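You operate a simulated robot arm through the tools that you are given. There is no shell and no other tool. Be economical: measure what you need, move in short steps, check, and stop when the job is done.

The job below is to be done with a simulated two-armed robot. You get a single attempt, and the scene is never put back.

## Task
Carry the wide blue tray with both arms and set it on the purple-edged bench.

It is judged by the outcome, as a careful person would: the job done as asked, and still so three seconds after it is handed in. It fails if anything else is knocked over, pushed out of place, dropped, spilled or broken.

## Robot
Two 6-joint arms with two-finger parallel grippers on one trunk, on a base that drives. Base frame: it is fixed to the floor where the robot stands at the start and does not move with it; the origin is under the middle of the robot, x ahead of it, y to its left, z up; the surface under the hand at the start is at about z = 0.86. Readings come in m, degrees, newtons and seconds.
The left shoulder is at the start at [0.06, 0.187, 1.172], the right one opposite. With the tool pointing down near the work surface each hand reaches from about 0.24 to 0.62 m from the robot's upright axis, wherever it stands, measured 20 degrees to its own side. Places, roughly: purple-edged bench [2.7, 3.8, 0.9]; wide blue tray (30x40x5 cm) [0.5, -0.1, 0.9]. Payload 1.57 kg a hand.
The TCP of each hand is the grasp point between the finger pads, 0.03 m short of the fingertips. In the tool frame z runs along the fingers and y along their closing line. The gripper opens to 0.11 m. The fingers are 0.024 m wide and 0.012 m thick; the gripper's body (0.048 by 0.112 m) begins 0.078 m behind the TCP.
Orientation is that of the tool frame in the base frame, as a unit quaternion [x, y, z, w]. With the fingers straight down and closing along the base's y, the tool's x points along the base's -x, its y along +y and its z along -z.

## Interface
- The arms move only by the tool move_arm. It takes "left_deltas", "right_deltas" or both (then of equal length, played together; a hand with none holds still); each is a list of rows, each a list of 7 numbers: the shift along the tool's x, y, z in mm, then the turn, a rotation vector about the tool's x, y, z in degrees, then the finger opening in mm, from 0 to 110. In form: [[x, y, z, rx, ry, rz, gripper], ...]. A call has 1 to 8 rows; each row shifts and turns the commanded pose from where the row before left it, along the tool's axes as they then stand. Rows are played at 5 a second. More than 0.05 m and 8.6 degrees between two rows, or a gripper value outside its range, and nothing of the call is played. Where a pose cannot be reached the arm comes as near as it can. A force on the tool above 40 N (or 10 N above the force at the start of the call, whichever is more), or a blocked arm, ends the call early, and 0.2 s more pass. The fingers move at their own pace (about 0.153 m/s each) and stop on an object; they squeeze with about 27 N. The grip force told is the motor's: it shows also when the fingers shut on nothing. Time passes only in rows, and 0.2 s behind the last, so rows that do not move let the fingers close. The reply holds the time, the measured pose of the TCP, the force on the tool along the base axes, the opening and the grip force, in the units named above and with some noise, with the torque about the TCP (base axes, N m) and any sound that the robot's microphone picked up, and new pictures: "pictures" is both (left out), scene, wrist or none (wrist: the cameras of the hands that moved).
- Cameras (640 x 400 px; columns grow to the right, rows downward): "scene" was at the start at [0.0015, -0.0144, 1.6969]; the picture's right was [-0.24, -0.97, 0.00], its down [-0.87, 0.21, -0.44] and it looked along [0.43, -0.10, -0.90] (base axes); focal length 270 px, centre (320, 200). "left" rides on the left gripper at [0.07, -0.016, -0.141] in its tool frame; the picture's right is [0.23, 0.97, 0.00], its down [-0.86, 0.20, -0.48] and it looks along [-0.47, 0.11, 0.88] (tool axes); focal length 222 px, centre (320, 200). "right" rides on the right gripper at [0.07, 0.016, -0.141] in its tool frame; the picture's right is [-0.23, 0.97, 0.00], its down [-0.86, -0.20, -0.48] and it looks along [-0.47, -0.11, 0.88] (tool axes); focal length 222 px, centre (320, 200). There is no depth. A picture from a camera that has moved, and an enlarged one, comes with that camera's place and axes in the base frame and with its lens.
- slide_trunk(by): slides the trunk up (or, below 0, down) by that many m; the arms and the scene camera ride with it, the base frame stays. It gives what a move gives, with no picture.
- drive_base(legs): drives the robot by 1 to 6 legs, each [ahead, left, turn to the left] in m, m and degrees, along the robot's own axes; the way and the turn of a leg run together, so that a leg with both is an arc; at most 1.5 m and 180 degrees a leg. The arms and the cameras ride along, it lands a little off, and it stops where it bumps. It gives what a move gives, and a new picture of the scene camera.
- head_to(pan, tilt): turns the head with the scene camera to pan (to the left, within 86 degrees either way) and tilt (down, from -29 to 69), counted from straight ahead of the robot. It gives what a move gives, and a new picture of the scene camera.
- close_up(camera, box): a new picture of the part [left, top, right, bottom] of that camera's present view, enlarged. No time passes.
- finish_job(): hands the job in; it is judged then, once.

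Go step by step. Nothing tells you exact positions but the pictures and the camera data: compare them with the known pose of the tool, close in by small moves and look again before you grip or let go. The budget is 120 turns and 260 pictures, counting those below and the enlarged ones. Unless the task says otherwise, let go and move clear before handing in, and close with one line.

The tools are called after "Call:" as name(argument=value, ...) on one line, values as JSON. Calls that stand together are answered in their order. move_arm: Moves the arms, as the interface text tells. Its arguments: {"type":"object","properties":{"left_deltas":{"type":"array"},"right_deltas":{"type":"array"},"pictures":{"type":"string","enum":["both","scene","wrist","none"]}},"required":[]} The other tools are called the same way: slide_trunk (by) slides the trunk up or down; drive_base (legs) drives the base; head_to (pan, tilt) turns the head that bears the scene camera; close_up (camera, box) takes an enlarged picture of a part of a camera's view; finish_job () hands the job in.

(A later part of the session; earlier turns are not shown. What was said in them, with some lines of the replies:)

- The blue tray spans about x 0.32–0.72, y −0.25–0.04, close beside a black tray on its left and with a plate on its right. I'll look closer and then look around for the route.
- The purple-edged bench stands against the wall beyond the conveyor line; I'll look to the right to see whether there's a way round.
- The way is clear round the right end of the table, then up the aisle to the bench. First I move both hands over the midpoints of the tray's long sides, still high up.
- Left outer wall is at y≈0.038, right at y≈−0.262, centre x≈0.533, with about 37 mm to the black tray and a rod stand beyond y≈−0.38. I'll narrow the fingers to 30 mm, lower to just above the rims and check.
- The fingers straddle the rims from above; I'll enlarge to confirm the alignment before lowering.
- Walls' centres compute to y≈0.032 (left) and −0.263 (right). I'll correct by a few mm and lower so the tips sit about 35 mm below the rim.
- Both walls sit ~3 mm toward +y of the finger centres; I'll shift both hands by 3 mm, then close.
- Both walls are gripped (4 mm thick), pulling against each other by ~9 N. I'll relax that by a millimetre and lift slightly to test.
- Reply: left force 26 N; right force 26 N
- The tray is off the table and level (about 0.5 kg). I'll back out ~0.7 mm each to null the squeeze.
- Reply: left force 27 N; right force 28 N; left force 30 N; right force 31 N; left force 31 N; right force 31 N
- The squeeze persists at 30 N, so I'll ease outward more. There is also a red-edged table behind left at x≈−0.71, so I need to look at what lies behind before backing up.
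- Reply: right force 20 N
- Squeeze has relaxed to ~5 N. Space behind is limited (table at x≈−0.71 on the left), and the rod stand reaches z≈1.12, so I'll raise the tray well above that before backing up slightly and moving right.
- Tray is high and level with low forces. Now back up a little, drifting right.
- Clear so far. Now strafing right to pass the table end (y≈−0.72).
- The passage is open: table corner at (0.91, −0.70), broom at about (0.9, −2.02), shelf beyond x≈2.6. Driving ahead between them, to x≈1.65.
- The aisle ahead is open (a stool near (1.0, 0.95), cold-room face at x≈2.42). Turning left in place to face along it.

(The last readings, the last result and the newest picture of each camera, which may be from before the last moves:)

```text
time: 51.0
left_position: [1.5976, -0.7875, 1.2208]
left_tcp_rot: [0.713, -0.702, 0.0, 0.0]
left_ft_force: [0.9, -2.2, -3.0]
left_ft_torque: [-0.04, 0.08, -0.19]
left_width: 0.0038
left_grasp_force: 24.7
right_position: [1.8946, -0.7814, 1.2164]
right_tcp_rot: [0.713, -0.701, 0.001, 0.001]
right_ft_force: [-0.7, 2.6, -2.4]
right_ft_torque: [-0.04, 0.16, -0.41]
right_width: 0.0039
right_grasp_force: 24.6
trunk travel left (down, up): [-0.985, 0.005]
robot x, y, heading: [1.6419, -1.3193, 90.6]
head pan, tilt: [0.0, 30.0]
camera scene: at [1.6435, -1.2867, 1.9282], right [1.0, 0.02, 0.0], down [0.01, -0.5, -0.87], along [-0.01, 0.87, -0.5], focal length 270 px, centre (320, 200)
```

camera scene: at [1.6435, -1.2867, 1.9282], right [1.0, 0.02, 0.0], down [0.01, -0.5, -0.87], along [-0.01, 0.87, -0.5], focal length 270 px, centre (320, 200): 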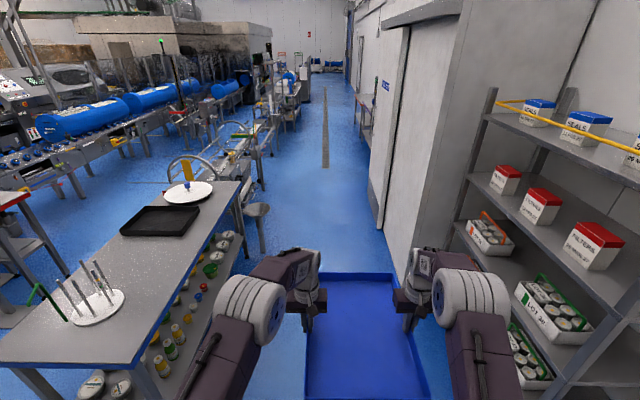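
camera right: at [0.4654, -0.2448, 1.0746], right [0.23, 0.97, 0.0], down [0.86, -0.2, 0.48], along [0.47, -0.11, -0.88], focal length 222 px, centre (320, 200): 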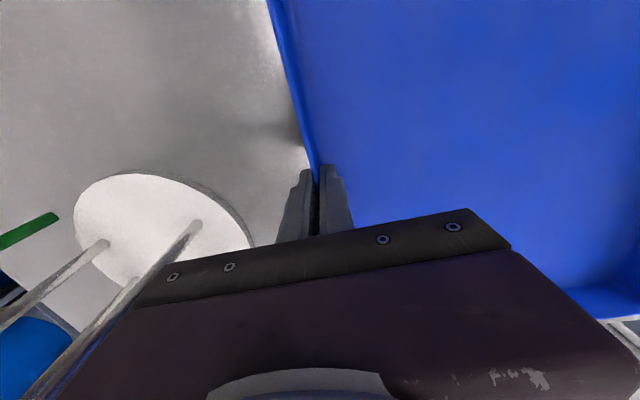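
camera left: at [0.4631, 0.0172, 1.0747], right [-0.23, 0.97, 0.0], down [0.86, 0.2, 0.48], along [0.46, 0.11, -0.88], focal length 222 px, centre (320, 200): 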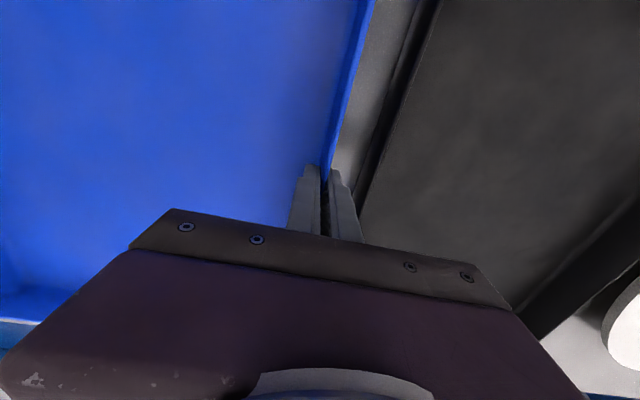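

Heading is 90.6°. I'll shift right 0.1 m to centre between stool and cold room, then drive ahead.

Call:
drive_base(legs=[[0, -0.1, -0.6], [1.2, 0, 0], [1.0, 0, 0]])

```text
time: 62.6
left_position: [1.7409, 1.3957, 1.2216]
left_tcp_rot: [-0.7, 0.714, 0.0, 0.0]
left_ft_force: [0.1, -2.7, -3.6]
left_ft_torque: [-0.03, 0.16, -0.25]
left_width: 0.0038
left_grasp_force: 25.0
right_position: [2.0383, 1.3924, 1.2189]
right_tcp_rot: [-0.7, 0.714, 0.0, -0.001]
right_ft_force: [-0.4, 1.9, -0.8]
right_ft_torque: [-0.04, 0.15, -0.49]
right_width: 0.0038
right_grasp_force: 24.3
trunk travel left (down, up): [-0.985, 0.005]
robot x, y, heading: [1.7699, 0.8637, 88.5]
head pan, tilt: [0.0, 30.0]
camera scene: at [1.7696, 0.8941, 1.9282], right [1.0, -0.02, 0.0], down [-0.01, -0.5, -0.87], along [0.02, 0.87, -0.5], focal length 270 px, centre (320, 200)
```

scene: 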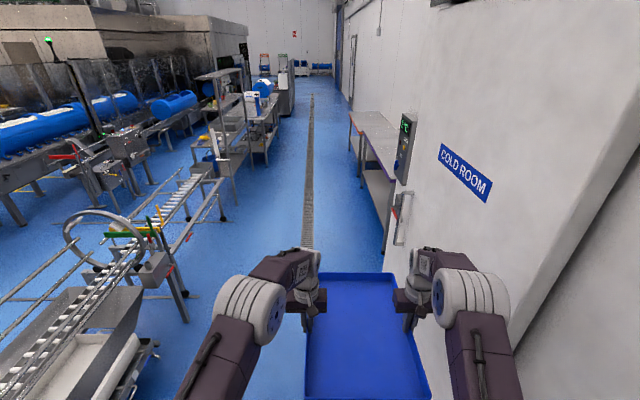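

The door handle protrudes near x≈2.25, so I'll shift left to x≈1.55 before going on, then measure the bench.

Call:
drive_base(legs=[[0, 0.22, 1.5], [1.0, 0, 0]])

Call:
head_to(pan=-40, tilt=30)

```text
time: 68.9
left_position: [1.5079, 2.3705, 1.2211]
left_tcp_rot: [0.708, -0.706, 0.001, 0.0]
left_ft_force: [0.0, -1.8, -4.0]
left_ft_torque: [0.0, 0.05, -0.25]
left_width: 0.0039
left_grasp_force: 24.6
right_position: [1.8037, 2.3738, 1.2191]
right_tcp_rot: [0.708, -0.706, 0.0, 0.0]
right_ft_force: [-1.1, 2.7, -2.1]
right_ft_torque: [-0.05, 0.15, -0.46]
right_width: 0.0038
right_grasp_force: 24.6
trunk travel left (down, up): [-0.985, 0.005]
robot x, y, heading: [1.5459, 1.8387, 90.4]
head pan, tilt: [0.0, 30.0]
camera scene: at [1.5479, 1.8706, 1.9282], right [1.0, 0.0, 0.0], down [0.0, -0.5, -0.87], along [0.0, 0.87, -0.5], focal length 270 px, centre (320, 200)
```

scene: 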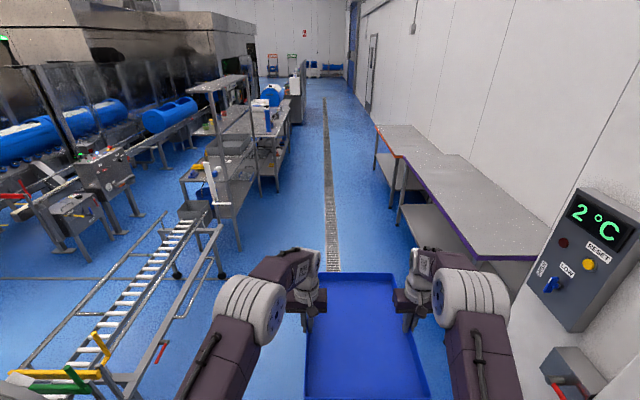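

```text
time: 70.0
left_position: [1.5078, 2.3727, 1.2192]
left_tcp_rot: [0.709, -0.705, 0.0, 0.001]
left_ft_force: [0.7, -1.5, -3.2]
left_ft_torque: [0.22, 0.07, -0.19]
left_width: 0.0037
left_grasp_force: 24.5
right_position: [1.8038, 2.3759, 1.2178]
right_tcp_rot: [0.709, -0.706, 0.0, 0.0]
right_ft_force: [-0.5, 1.9, -2.0]
right_ft_torque: [-0.17, 0.1, -0.38]
right_width: 0.0041
right_grasp_force: 25.0
trunk travel left (down, up): [-0.985, 0.005]
robot x, y, heading: [1.5447, 1.8396, 90.2]
head pan, tilt: [-40.0, 30.0]
camera scene: at [1.6059, 1.852, 1.9282], right [0.77, -0.64, 0.0], down [-0.32, -0.39, -0.87], along [0.55, 0.67, -0.5], focal length 270 px, centre (320, 200)
```

scene: 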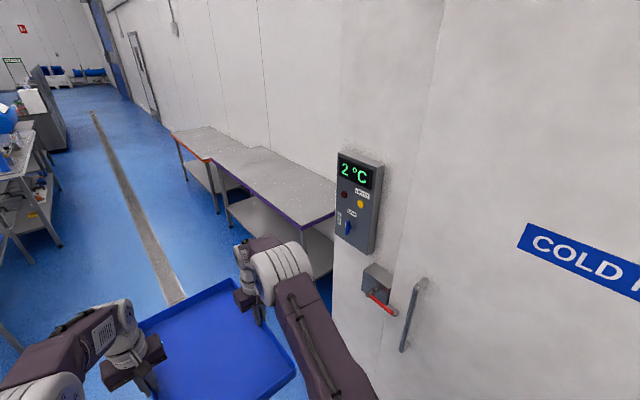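

Bench: x≈2.40–3.0, y≈3.0–4.55, top ≈0.9. I'll drive to y≈3.78, shift slightly right, then turn to face it.

Call:
drive_base(legs=[[1.0, -0.07, 0], [0.94, 0, 0], [0, 0, -45], [0, 0, -45]])

Call:
head_to(pan=0, tilt=40)

```text
time: 83.6
left_position: [2.1204, 3.7842, 1.2203]
left_tcp_rot: [-0.009, 1.0, 0.001, 0.0]
left_ft_force: [-1.4, -1.8, -3.6]
left_ft_torque: [0.08, 0.06, -0.19]
left_width: 0.0042
left_grasp_force: 24.5
right_position: [2.1265, 3.4882, 1.2166]
right_tcp_rot: [-0.009, 1.0, 0.0, 0.0]
right_ft_force: [2.3, 0.3, -2.9]
right_ft_torque: [0.09, 0.02, -0.4]
right_width: 0.0037
right_grasp_force: 24.7
trunk travel left (down, up): [-0.985, 0.005]
robot x, y, heading: [1.5871, 3.7367, 1.2]
head pan, tilt: [-40.0, 30.0]
camera scene: at [1.6015, 3.6811, 1.9282], right [-0.63, -0.78, 0.0], down [-0.39, 0.31, -0.87], along [0.67, -0.54, -0.5], focal length 270 px, centre (320, 200)
```

scene: 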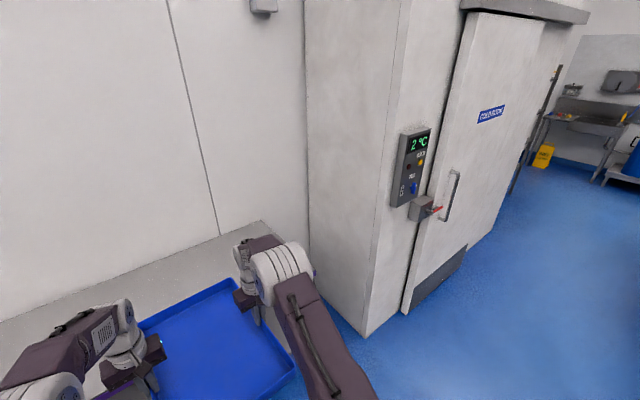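

```text
time: 84.7
left_position: [2.1193, 3.7828, 1.2202]
left_tcp_rot: [-0.009, 1.0, 0.001, 0.0]
left_ft_force: [-1.4, -0.5, -3.4]
left_ft_torque: [0.02, -0.13, -0.17]
left_width: 0.0037
left_grasp_force: 24.5
right_position: [2.1277, 3.4886, 1.2184]
right_tcp_rot: [-0.009, 1.0, 0.0, 0.0]
right_ft_force: [1.3, 0.6, -3.8]
right_ft_torque: [0.06, 0.2, -0.32]
right_width: 0.0039
right_grasp_force: 24.6
trunk travel left (down, up): [-0.985, 0.005]
robot x, y, heading: [1.5924, 3.7371, 1.1]
head pan, tilt: [0.0, 40.0]
camera scene: at [1.6159, 3.738, 1.9128], right [0.02, -1.0, 0.0], down [-0.64, -0.01, -0.77], along [0.77, 0.01, -0.64], focal length 270 px, centre (320, 200)
```

scene: 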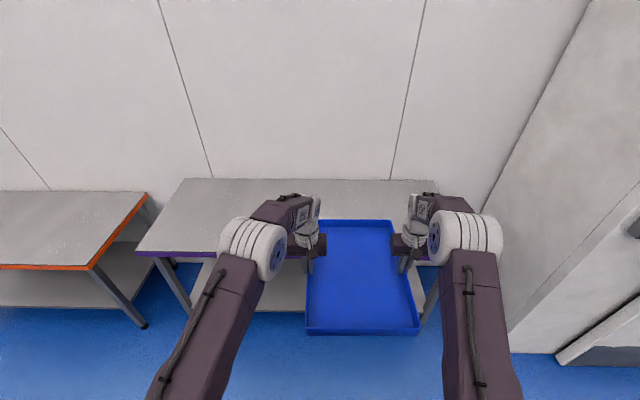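

Facing the bench: its top runs x≈2.42–3.04, y≈3.0–4.6, empty. Advancing 0.38 m and shifting left 0.1, then checking the clearance.

Call:
drive_base(legs=[[0.38, 0.1, -1.1]])

Call:
head_to(pan=0, tilt=66)

```text
time: 87.1
left_position: [2.4848, 3.871, 1.2226]
left_tcp_rot: [0.004, 1.0, 0.001, 0.0]
left_ft_force: [-2.5, -0.6, -3.1]
left_ft_torque: [0.07, 0.13, -0.17]
left_width: 0.0036
left_grasp_force: 25.0
right_position: [2.4836, 3.5751, 1.2192]
right_tcp_rot: [0.004, 1.0, 0.001, 0.001]
right_ft_force: [2.3, 0.9, -1.8]
right_ft_torque: [0.13, -0.15, -0.32]
right_width: 0.0041
right_grasp_force: 24.4
trunk travel left (down, up): [-0.985, 0.005]
robot x, y, heading: [1.953, 3.8399, -0.3]
head pan, tilt: [0.0, 40.0]
camera scene: at [1.9779, 3.8388, 1.9129], right [-0.01, -1.0, 0.0], down [-0.64, 0.01, -0.77], along [0.77, -0.01, -0.64], focal length 270 px, centre (320, 200)
```

scene: 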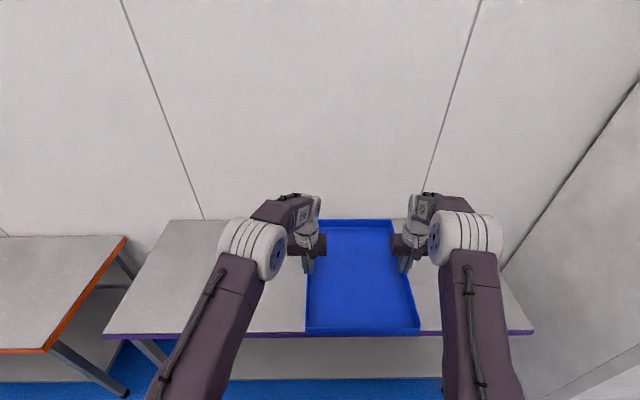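

```text
time: 88.0
left_position: [2.4889, 3.8714, 1.2197]
left_tcp_rot: [0.004, 1.0, 0.0, -0.001]
left_ft_force: [-1.9, -0.3, -3.2]
left_ft_torque: [-0.02, -0.13, -0.18]
left_width: 0.0039
left_grasp_force: 24.0
right_position: [2.4872, 3.5757, 1.2165]
right_tcp_rot: [0.004, 1.0, 0.0, -0.001]
right_ft_force: [1.9, -0.5, -3.7]
right_ft_torque: [0.03, 0.21, -0.26]
right_width: 0.0038
right_grasp_force: 25.0
trunk travel left (down, up): [-0.985, 0.005]
robot x, y, heading: [1.9553, 3.8408, -0.6]
head pan, tilt: [0.0, 66.0]
camera scene: at [1.9582, 3.8404, 1.8795], right [-0.01, -1.0, 0.0], down [-0.91, 0.01, -0.41], along [0.41, 0.0, -0.91], focal length 270 px, centre (320, 200)
```

scene: 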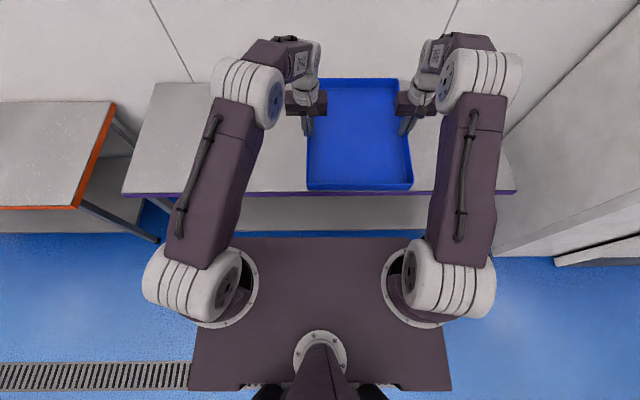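

Front edge of the bench is at x≈2.43, and the tray currently spans x≈2.29–2.69. I'll advance 0.13 m (same standoff as at the first table) and then extend the arms 50 mm.

Call:
drive_base(legs=[[0.13, 0, 0.4]])

Call:
move_arm(left_deltas=[[-10, 0, 0, 0, 0, 0, 0], [-10, 0, 0, 0, 0, 0, 0], [-10, 0, 0, 0, 0, 0, 0], [-10, 0, 0, 0, 0, 0, 0], [-10, 0, 0, 0, 0, 0, 0], [0, 0, 0, 0, 0, 0, 0]], right_deltas=[[-10, 0, 0, 0, 0, 0, 0], [-10, 0, 0, 0, 0, 0, 0], [-10, 0, 0, 0, 0, 0, 0], [-10, 0, 0, 0, 0, 0, 0], [-10, 0, 0, 0, 0, 0, 0], [0, 0, 0, 0, 0, 0, 0]], pictures="scene")

```text
time: 89.3
left_position: [2.6147, 3.8756, 1.2219]
left_tcp_rot: [0.001, 1.0, 0.0, 0.0]
left_ft_force: [-1.2, 0.6, -2.5]
left_ft_torque: [0.04, 0.04, -0.11]
left_width: 0.0039
left_grasp_force: 25.1
right_position: [2.6161, 3.5785, 1.2204]
right_tcp_rot: [0.001, 1.0, 0.0, 0.002]
right_ft_force: [0.5, 1.4, -2.7]
right_ft_torque: [0.04, -0.1, -0.31]
right_width: 0.0039
right_grasp_force: 24.2
trunk travel left (down, up): [-0.985, 0.005]
robot x, y, heading: [2.0875, 3.8395, -0.0]
head pan, tilt: [0.0, 66.0]
camera scene: at [2.0816, 3.8393, 1.8795], right [0.0, -1.0, 0.0], down [-0.91, 0.0, -0.41], along [0.41, 0.0, -0.91], focal length 270 px, centre (320, 200)
```

scene: 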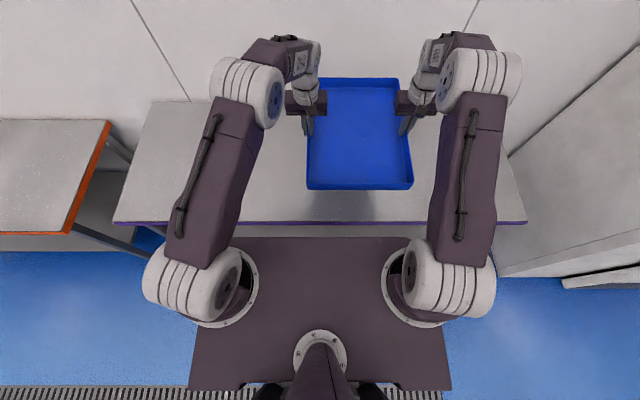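

```text
time: 90.7
left_position: [2.6658, 3.875, 1.2208]
left_tcp_rot: [0.001, 1.0, 0.0, -0.001]
left_ft_force: [3.4, 14.5, -3.1]
left_ft_torque: [-0.03, -0.18, 0.52]
left_width: 0.0039
left_grasp_force: 24.2
left hand out of reach, approached as far as the arm can: row 5
right_position: [2.671, 3.5791, 1.219]
right_tcp_rot: [0.001, 1.0, 0.0, -0.001]
right_ft_force: [-3.2, -14.6, -2.7]
right_ft_torque: [-0.02, 0.16, 0.62]
right_width: 0.0041
right_grasp_force: 25.3
trunk travel left (down, up): [-0.985, 0.005]
robot x, y, heading: [2.0867, 3.8416, -0.2]
head pan, tilt: [0.0, 66.0]
camera scene: at [2.0875, 3.8394, 1.8795], right [0.0, -1.0, 0.0], down [-0.91, 0.0, -0.41], along [0.41, 0.0, -0.91], focal length 270 px, centre (320, 200)
```

scene: 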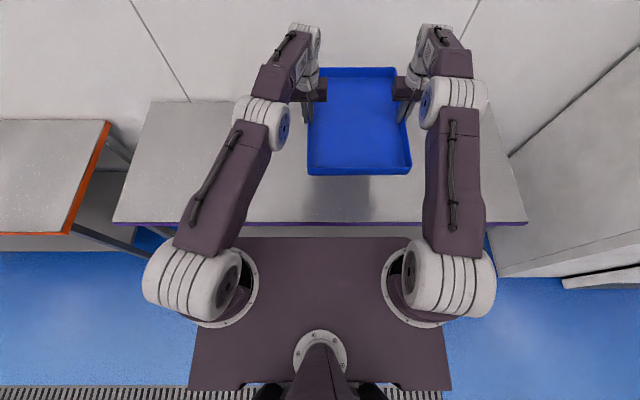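

The left arm reached its limit; I'll pull both back slightly to even out, then lower by the trunk.

Call:
move_arm(left_deltas=[[6, 0, 0, 0, 0, 0, 0], [0, 0, 0, 0, 0, 0, 0], [0, 0, 0, 0, 0, 0, 0]], right_deltas=[[10, 0, 0, 0, 0, 0, 0], [0, 0, 0, 0, 0, 0, 0], [0, 0, 0, 0, 0, 0, 0]], pictures="none")

Call:
slide_trunk(by=-0.18)

Call:
head_to(pan=0, tilt=60)

```text
time: 91.5
left_position: [2.6602, 3.874, 1.2199]
left_tcp_rot: [0.001, 1.0, 0.0, -0.002]
left_ft_force: [-1.7, 10.6, -4.0]
left_ft_torque: [0.3, 0.17, -0.11]
left_width: 0.004
left_grasp_force: 24.2
right_position: [2.6617, 3.5777, 1.2173]
right_tcp_rot: [0.001, 1.0, 0.0, -0.001]
right_ft_force: [0.8, -10.0, -1.8]
right_ft_torque: [0.23, -0.11, -0.13]
right_width: 0.004
right_grasp_force: 25.3
trunk travel left (down, up): [-0.985, 0.005]
robot x, y, heading: [2.0835, 3.841, -0.1]
head pan, tilt: [0.0, 66.0]
```

```text
time: 93.5
left_position: [2.6596, 3.8745, 1.041]
left_tcp_rot: [0.001, 1.0, 0.001, -0.001]
left_ft_force: [-2.8, 5.7, -4.6]
left_ft_torque: [0.39, 0.45, -0.26]
left_width: 0.0039
left_grasp_force: 24.8
right_position: [2.6602, 3.5778, 1.0373]
right_tcp_rot: [0.001, 1.0, 0.0, 0.001]
right_ft_force: [2.2, -6.5, -0.2]
right_ft_torque: [0.35, -0.43, -0.4]
right_width: 0.0039
right_grasp_force: 24.7
trunk travel left (down, up): [-0.805, 0.185]
robot x, y, heading: [2.0871, 3.8376, -0.2]
head pan, tilt: [0.0, 66.0]
```

```text
time: 94.2
left_position: [2.6593, 3.8754, 1.0405]
left_tcp_rot: [0.0, 1.0, 0.0, -0.001]
left_ft_force: [-2.1, 5.8, -5.4]
left_ft_torque: [0.37, 0.14, -0.26]
left_width: 0.0037
left_grasp_force: 24.4
right_position: [2.6598, 3.5795, 1.037]
right_tcp_rot: [0.001, 1.0, 0.0, 0.001]
right_ft_force: [1.7, -4.4, -0.4]
right_ft_torque: [0.35, -0.05, -0.42]
right_width: 0.0036
right_grasp_force: 24.7
trunk travel left (down, up): [-0.805, 0.185]
robot x, y, heading: [2.0866, 3.8375, -0.0]
head pan, tilt: [0.0, 60.0]
camera scene: at [2.0952, 3.8394, 1.7061], right [0.0, -1.0, 0.0], down [-0.87, 0.0, -0.5], along [0.5, 0.0, -0.87], focal length 270 px, centre (320, 200)
```

scene: 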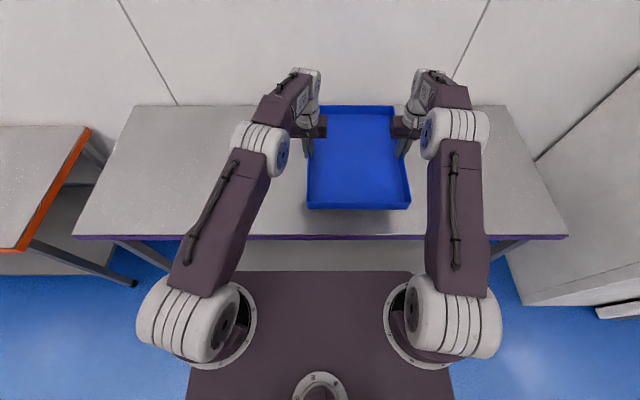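

Tray is over the bench (near edge x≈2.46 vs bench edge 2.425). Lowering further, with fine steps at the end.

Call:
slide_trunk(by=-0.075)

Call:
move_arm(left_deltas=[[0, 0, 3, 0, 0, 0, 0], [0, 0, 3, 0, 0, 0, 0], [0, 0, 3, 0, 0, 0, 0], [0, 0, 0, 0, 0, 0, 0]], right_deltas=[[0, 0, 3, 0, 0, 0, 0], [0, 0, 3, 0, 0, 0, 0], [0, 0, 3, 0, 0, 0, 0], [0, 0, 0, 0, 0, 0, 0]], pictures="scene")

```text
time: 95.3
left_position: [2.6587, 3.8744, 0.9659]
left_tcp_rot: [0.001, 1.0, 0.0, -0.002]
left_ft_force: [-1.6, 4.3, -5.7]
left_ft_torque: [0.37, -0.17, -0.24]
left_width: 0.0037
left_grasp_force: 24.3
right_position: [2.6611, 3.5783, 0.9614]
right_tcp_rot: [0.001, 1.0, 0.0, 0.0]
right_ft_force: [2.4, -4.1, -0.9]
right_ft_torque: [0.34, 0.19, -0.39]
right_width: 0.0041
right_grasp_force: 24.2
trunk travel left (down, up): [-0.73, 0.26]
robot x, y, heading: [2.0861, 3.8375, -0.1]
head pan, tilt: [0.0, 60.0]
```

```text
time: 96.3
left_position: [2.6587, 3.8734, 0.9562]
left_tcp_rot: [0.0, 1.0, 0.0, -0.001]
left_ft_force: [-1.3, 10.4, -4.5]
left_ft_torque: [0.28, -0.02, -0.06]
left_width: 0.004
left_grasp_force: 24.6
right_position: [2.6591, 3.5782, 0.9531]
right_tcp_rot: [0.0, 1.0, -0.001, 0.0]
right_ft_force: [1.3, -10.4, -0.6]
right_ft_torque: [0.48, 0.03, -0.12]
right_width: 0.0039
right_grasp_force: 24.7
trunk travel left (down, up): [-0.73, 0.26]
robot x, y, heading: [2.082, 3.8372, 0.2]
head pan, tilt: [0.0, 60.0]
camera scene: at [2.0954, 3.8394, 1.6311], right [0.0, -1.0, 0.0], down [-0.87, 0.0, -0.5], along [0.5, 0.0, -0.87], focal length 270 px, centre (320, 200)
```

scene: 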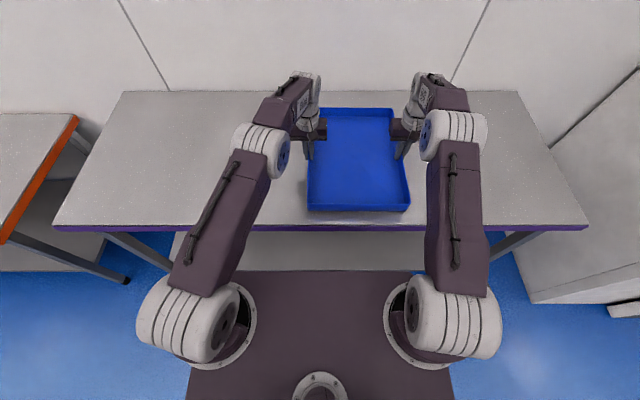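

Not yet in contact (weight still ~5 N on the hands). Continuing down in small steps.

Call:
move_arm(left_deltas=[[0, 0, 4, 0, 0, 0, 0], [0, 0, 3, 0, 0, 0, 0], [0, 0, 3, 0, 0, 0, 0], [0, 0, 0, 0, 0, 0, 0]], right_deltas=[[0, 0, 3, 0, 0, 0, 0], [0, 0, 2, 0, 0, 0, 0], [0, 0, 2, 0, 0, 0, 0], [0, 0, 0, 0, 0, 0, 0]], pictures="wrist")

```text
time: 97.3
left_position: [2.6581, 3.875, 0.9454]
left_tcp_rot: [0.001, 1.0, 0.001, 0.0]
left_ft_force: [-2.4, 11.8, 2.3]
left_ft_torque: [-0.48, 0.18, -0.21]
left_width: 0.0037
left_grasp_force: 24.5
right_position: [2.661, 3.5777, 0.9459]
right_tcp_rot: [0.001, 1.0, 0.0, -0.001]
right_ft_force: [1.5, -12.9, -7.6]
right_ft_torque: [-0.8, -0.14, -0.4]
right_width: 0.0041
right_grasp_force: 24.3
trunk travel left (down, up): [-0.73, 0.26]
robot x, y, heading: [2.0845, 3.8405, 0.1]
head pan, tilt: [0.0, 60.0]
camera right: at [2.591, 3.5945, 1.0872], right [0.23, 0.97, 0.0], down [0.86, -0.2, 0.48], along [0.47, -0.11, -0.88], focal length 222 px, centre (320, 200)
camera left: at [2.5901, 3.8569, 1.0875], right [-0.23, 0.97, 0.0], down [0.86, 0.2, 0.48], along [0.46, 0.11, -0.88], focal length 222 px, centre (320, 200)
```

right: 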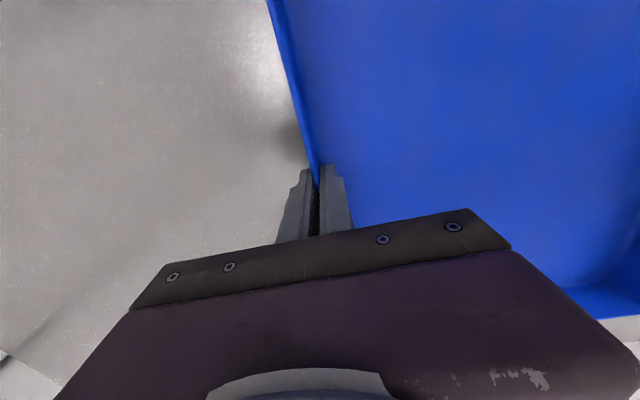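
left: 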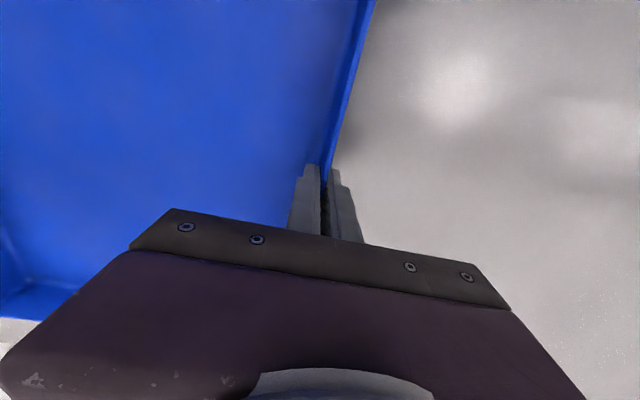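

Still carrying the full weight; bottom is ~0.903. Continue down equally.

Call:
move_arm(left_deltas=[[0, 0, 1.5, 0, 0, 0, 0], [0, 0, 1.5, 0, 0, 0, 0], [0, 0, 0, 0, 0, 0, 0]], right_deltas=[[0, 0, 2, 0, 0, 0, 0], [0, 0, 2, 0, 0, 0, 0], [0, 0, 0, 0, 0, 0, 0]], pictures="none")

Call:
close_up(camera="scene", box=[270, 90, 450, 240])

```text
time: 98.1
left_position: [2.6585, 3.8749, 0.9438]
left_tcp_rot: [0.001, 1.0, 0.001, 0.001]
left_ft_force: [-0.5, 13.4, 12.1]
left_ft_torque: [-0.24, -0.41, -0.28]
left_width: 0.0038
left_grasp_force: 24.9
right_position: [2.6599, 3.5788, 0.943]
right_tcp_rot: [0.001, 1.0, 0.0, 0.001]
right_ft_force: [3.5, -13.4, -5.3]
right_ft_torque: [-0.55, -0.87, -0.43]
right_width: 0.0041
right_grasp_force: 24.9
trunk travel left (down, up): [-0.73, 0.26]
robot x, y, heading: [2.0866, 3.8433, 0.2]
head pan, tilt: [0.0, 60.0]
```

```text
2.67 times, centred on (360, 165) of scene
camera zoom: at [2.0938, 3.8393, 1.6313], right [0.0, -1.0, 0.0], down [-0.87, 0.0, -0.5], along [0.5, 0.0, -0.87], focal length 722 px, centre (213, 293)
```

zoom: 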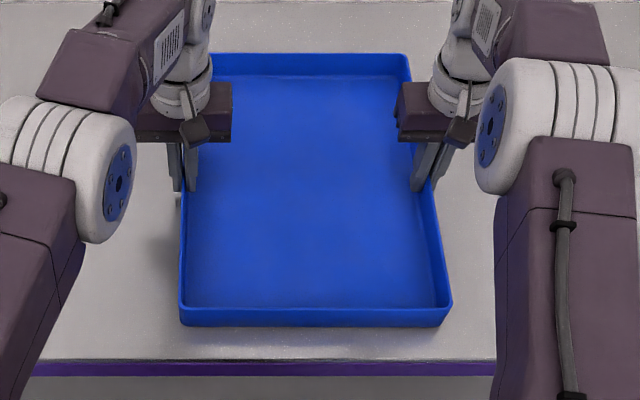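

Left side is touching (12 N up), right still hanging; lowering the right by ~2 mm.

Call:
move_arm(left_deltas=[[0, 0, -0.5, 0, 0, 0, 0], [0, 0, 0, 0, 0, 0, 0], [0, 0, 0, 0, 0, 0, 0]], right_deltas=[[0, 0, 1, 0, 0, 0, 0], [0, 0, 1, 0, 0, 0, 0], [0, 0, 0, 0, 0, 0, 0]], pictures="none")

```text
time: 98.9
left_position: [2.6584, 3.8759, 0.9448]
left_tcp_rot: [0.0, 1.0, -0.001, 0.0]
left_ft_force: [3.1, 9.8, 4.0]
left_ft_torque: [0.13, -0.79, -0.12]
left_width: 0.0035
left_grasp_force: 24.7
right_position: [2.6589, 3.5796, 0.9419]
right_tcp_rot: [0.0, 1.0, -0.001, 0.001]
right_ft_force: [1.5, -10.2, 11.1]
right_ft_torque: [-0.08, 0.73, -0.29]
right_width: 0.0036
right_grasp_force: 25.0
trunk travel left (down, up): [-0.73, 0.26]
robot x, y, heading: [2.0845, 3.8392, 0.1]
head pan, tilt: [0.0, 60.0]
```

Both sides now rest on the bench. Opening the fingers gently.

Call:
move_arm(left_deltas=[[0, 0, 0, 0, 0, 0, 8], [0, 0, 0, 0, 0, 0, 18], [0, 0, 0, 0, 0, 0, 28], [0, 0, 0, 0, 0, 0, 28]], right_deltas=[[0, 0, 0, 0, 0, 0, 8], [0, 0, 0, 0, 0, 0, 18], [0, 0, 0, 0, 0, 0, 28], [0, 0, 0, 0, 0, 0, 28]], pictures="wrist")

```text
time: 99.9
left_position: [2.6582, 3.8747, 0.9447]
left_tcp_rot: [0.002, 1.0, 0.001, -0.001]
left_ft_force: [1.0, -0.1, 0.0]
left_ft_torque: [-0.01, 0.01, 0.02]
left_width: 0.0281
left_grasp_force: 0.0
right_position: [2.6593, 3.579, 0.9401]
right_tcp_rot: [0.001, 1.0, 0.001, 0.0]
right_ft_force: [0.3, -0.5, -0.3]
right_ft_torque: [0.0, 0.0, -0.03]
right_width: 0.028
right_grasp_force: 0.0
trunk travel left (down, up): [-0.73, 0.26]
robot x, y, heading: [2.0834, 3.8388, 0.1]
head pan, tilt: [0.0, 60.0]
camera right: at [2.5904, 3.594, 1.082], right [0.23, 0.97, 0.0], down [0.85, -0.2, 0.48], along [0.47, -0.11, -0.88], focal length 222 px, centre (320, 200)
camera left: at [2.589, 3.8568, 1.085], right [-0.23, 0.97, 0.0], down [0.86, 0.2, 0.48], along [0.46, 0.11, -0.88], focal length 222 px, centre (320, 200)
```

right: 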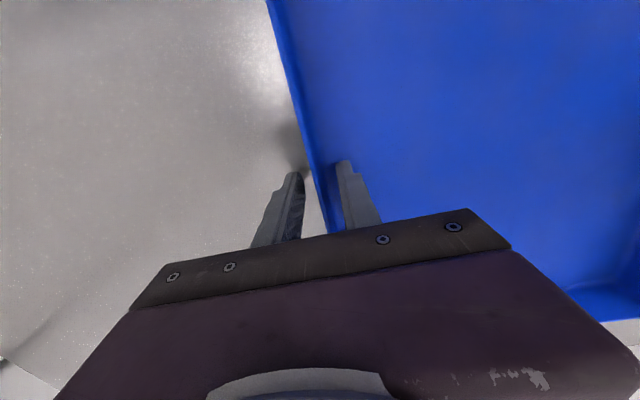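
left: 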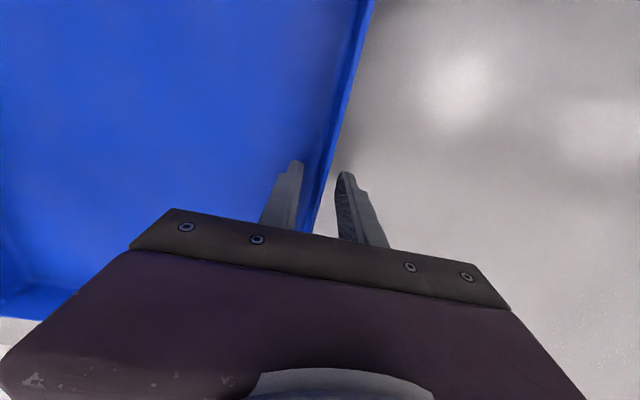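

Both hands have let go with no residual force. Raising them clear of the tray.

Call:
move_arm(left_deltas=[[0, 0, -15, 0, 0, 0, 28], [0, 0, -25, 0, 0, 0, 28], [0, 0, -30, 0, 0, 0, 28], [0, 0, -30, 0, 0, 0, 28], [0, 0, -30, 0, 0, 0, 28], [0, 0, 0, 0, 0, 0, 28]], right_deltas=[[0, 0, -15, 0, 0, 0, 28], [0, 0, -25, 0, 0, 0, 28], [0, 0, -30, 0, 0, 0, 28], [0, 0, -30, 0, 0, 0, 28], [0, 0, -30, 0, 0, 0, 28], [0, 0, 0, 0, 0, 0, 28]], pictures="scene")

Call:
drive_base(legs=[[-0.3, 0, 0]])

```text
time: 101.3
left_position: [2.6541, 3.8756, 1.0728]
left_tcp_rot: [0.001, 1.0, 0.0, -0.001]
left_ft_force: [0.8, 0.2, 0.1]
left_ft_torque: [0.01, 0.02, 0.01]
left_width: 0.0281
left_grasp_force: 0.2
right_position: [2.6578, 3.5784, 1.0708]
right_tcp_rot: [0.0, 1.0, -0.001, -0.001]
right_ft_force: [0.0, -0.2, 0.1]
right_ft_torque: [0.0, 0.01, -0.03]
right_width: 0.0281
right_grasp_force: 0.2
trunk travel left (down, up): [-0.73, 0.26]
robot x, y, heading: [2.0849, 3.8411, 0.0]
head pan, tilt: [0.0, 60.0]
camera scene: at [2.0949, 3.8394, 1.6311], right [0.0, -1.0, 0.0], down [-0.87, 0.0, -0.5], along [0.5, 0.0, -0.87], focal length 270 px, centre (320, 200)
```

scene: 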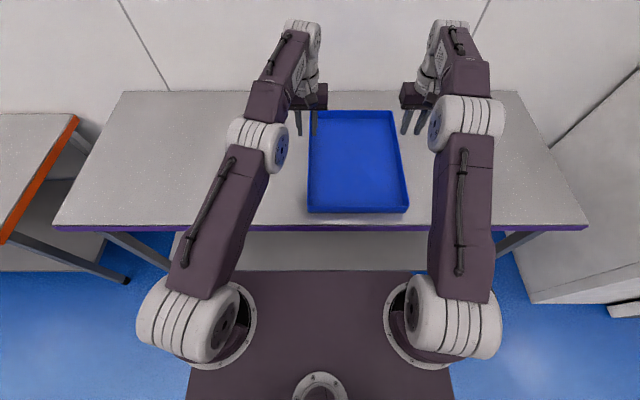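

```text
time: 103.3
left_position: [2.3588, 3.8729, 1.0724]
left_tcp_rot: [0.005, 1.0, 0.0, -0.001]
left_ft_force: [-0.2, 0.0, 0.4]
left_ft_torque: [-0.01, 0.04, -0.03]
left_width: 0.028
left_grasp_force: 0.1
right_position: [2.3604, 3.5747, 1.0703]
right_tcp_rot: [0.005, 1.0, 0.001, 0.0]
right_ft_force: [0.5, 0.3, -0.2]
right_ft_torque: [-0.02, 0.02, 0.01]
right_width: 0.028
right_grasp_force: 0.1
trunk travel left (down, up): [-0.73, 0.26]
robot x, y, heading: [1.7924, 3.8433, -0.5]
head pan, tilt: [0.0, 60.0]
camera scene: at [1.8002, 3.841, 1.6311], right [-0.01, -1.0, 0.0], down [-0.87, 0.01, -0.5], along [0.5, 0.0, -0.87], focal length 270 px, centre (320, 200)
```

scene: 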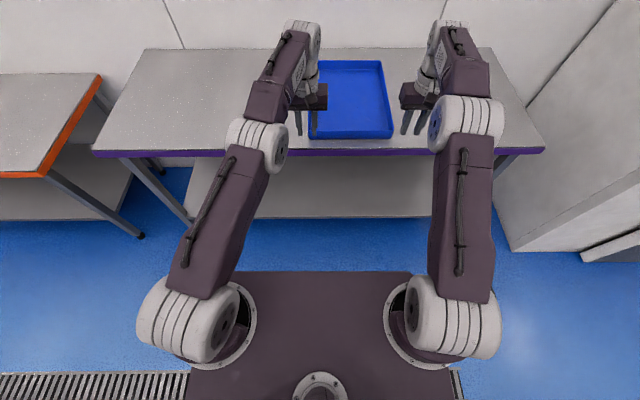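

The blue tray rests flat and wholly on the purple-edged bench, and the robot is clear of it. Handing in.

Call:
finish_job()

```text
The job is handed in.
```

The wide blue tray was carried with both arms and now rests flat on the purple-edged bench, and I saw nothing else get knocked or moved on the way.
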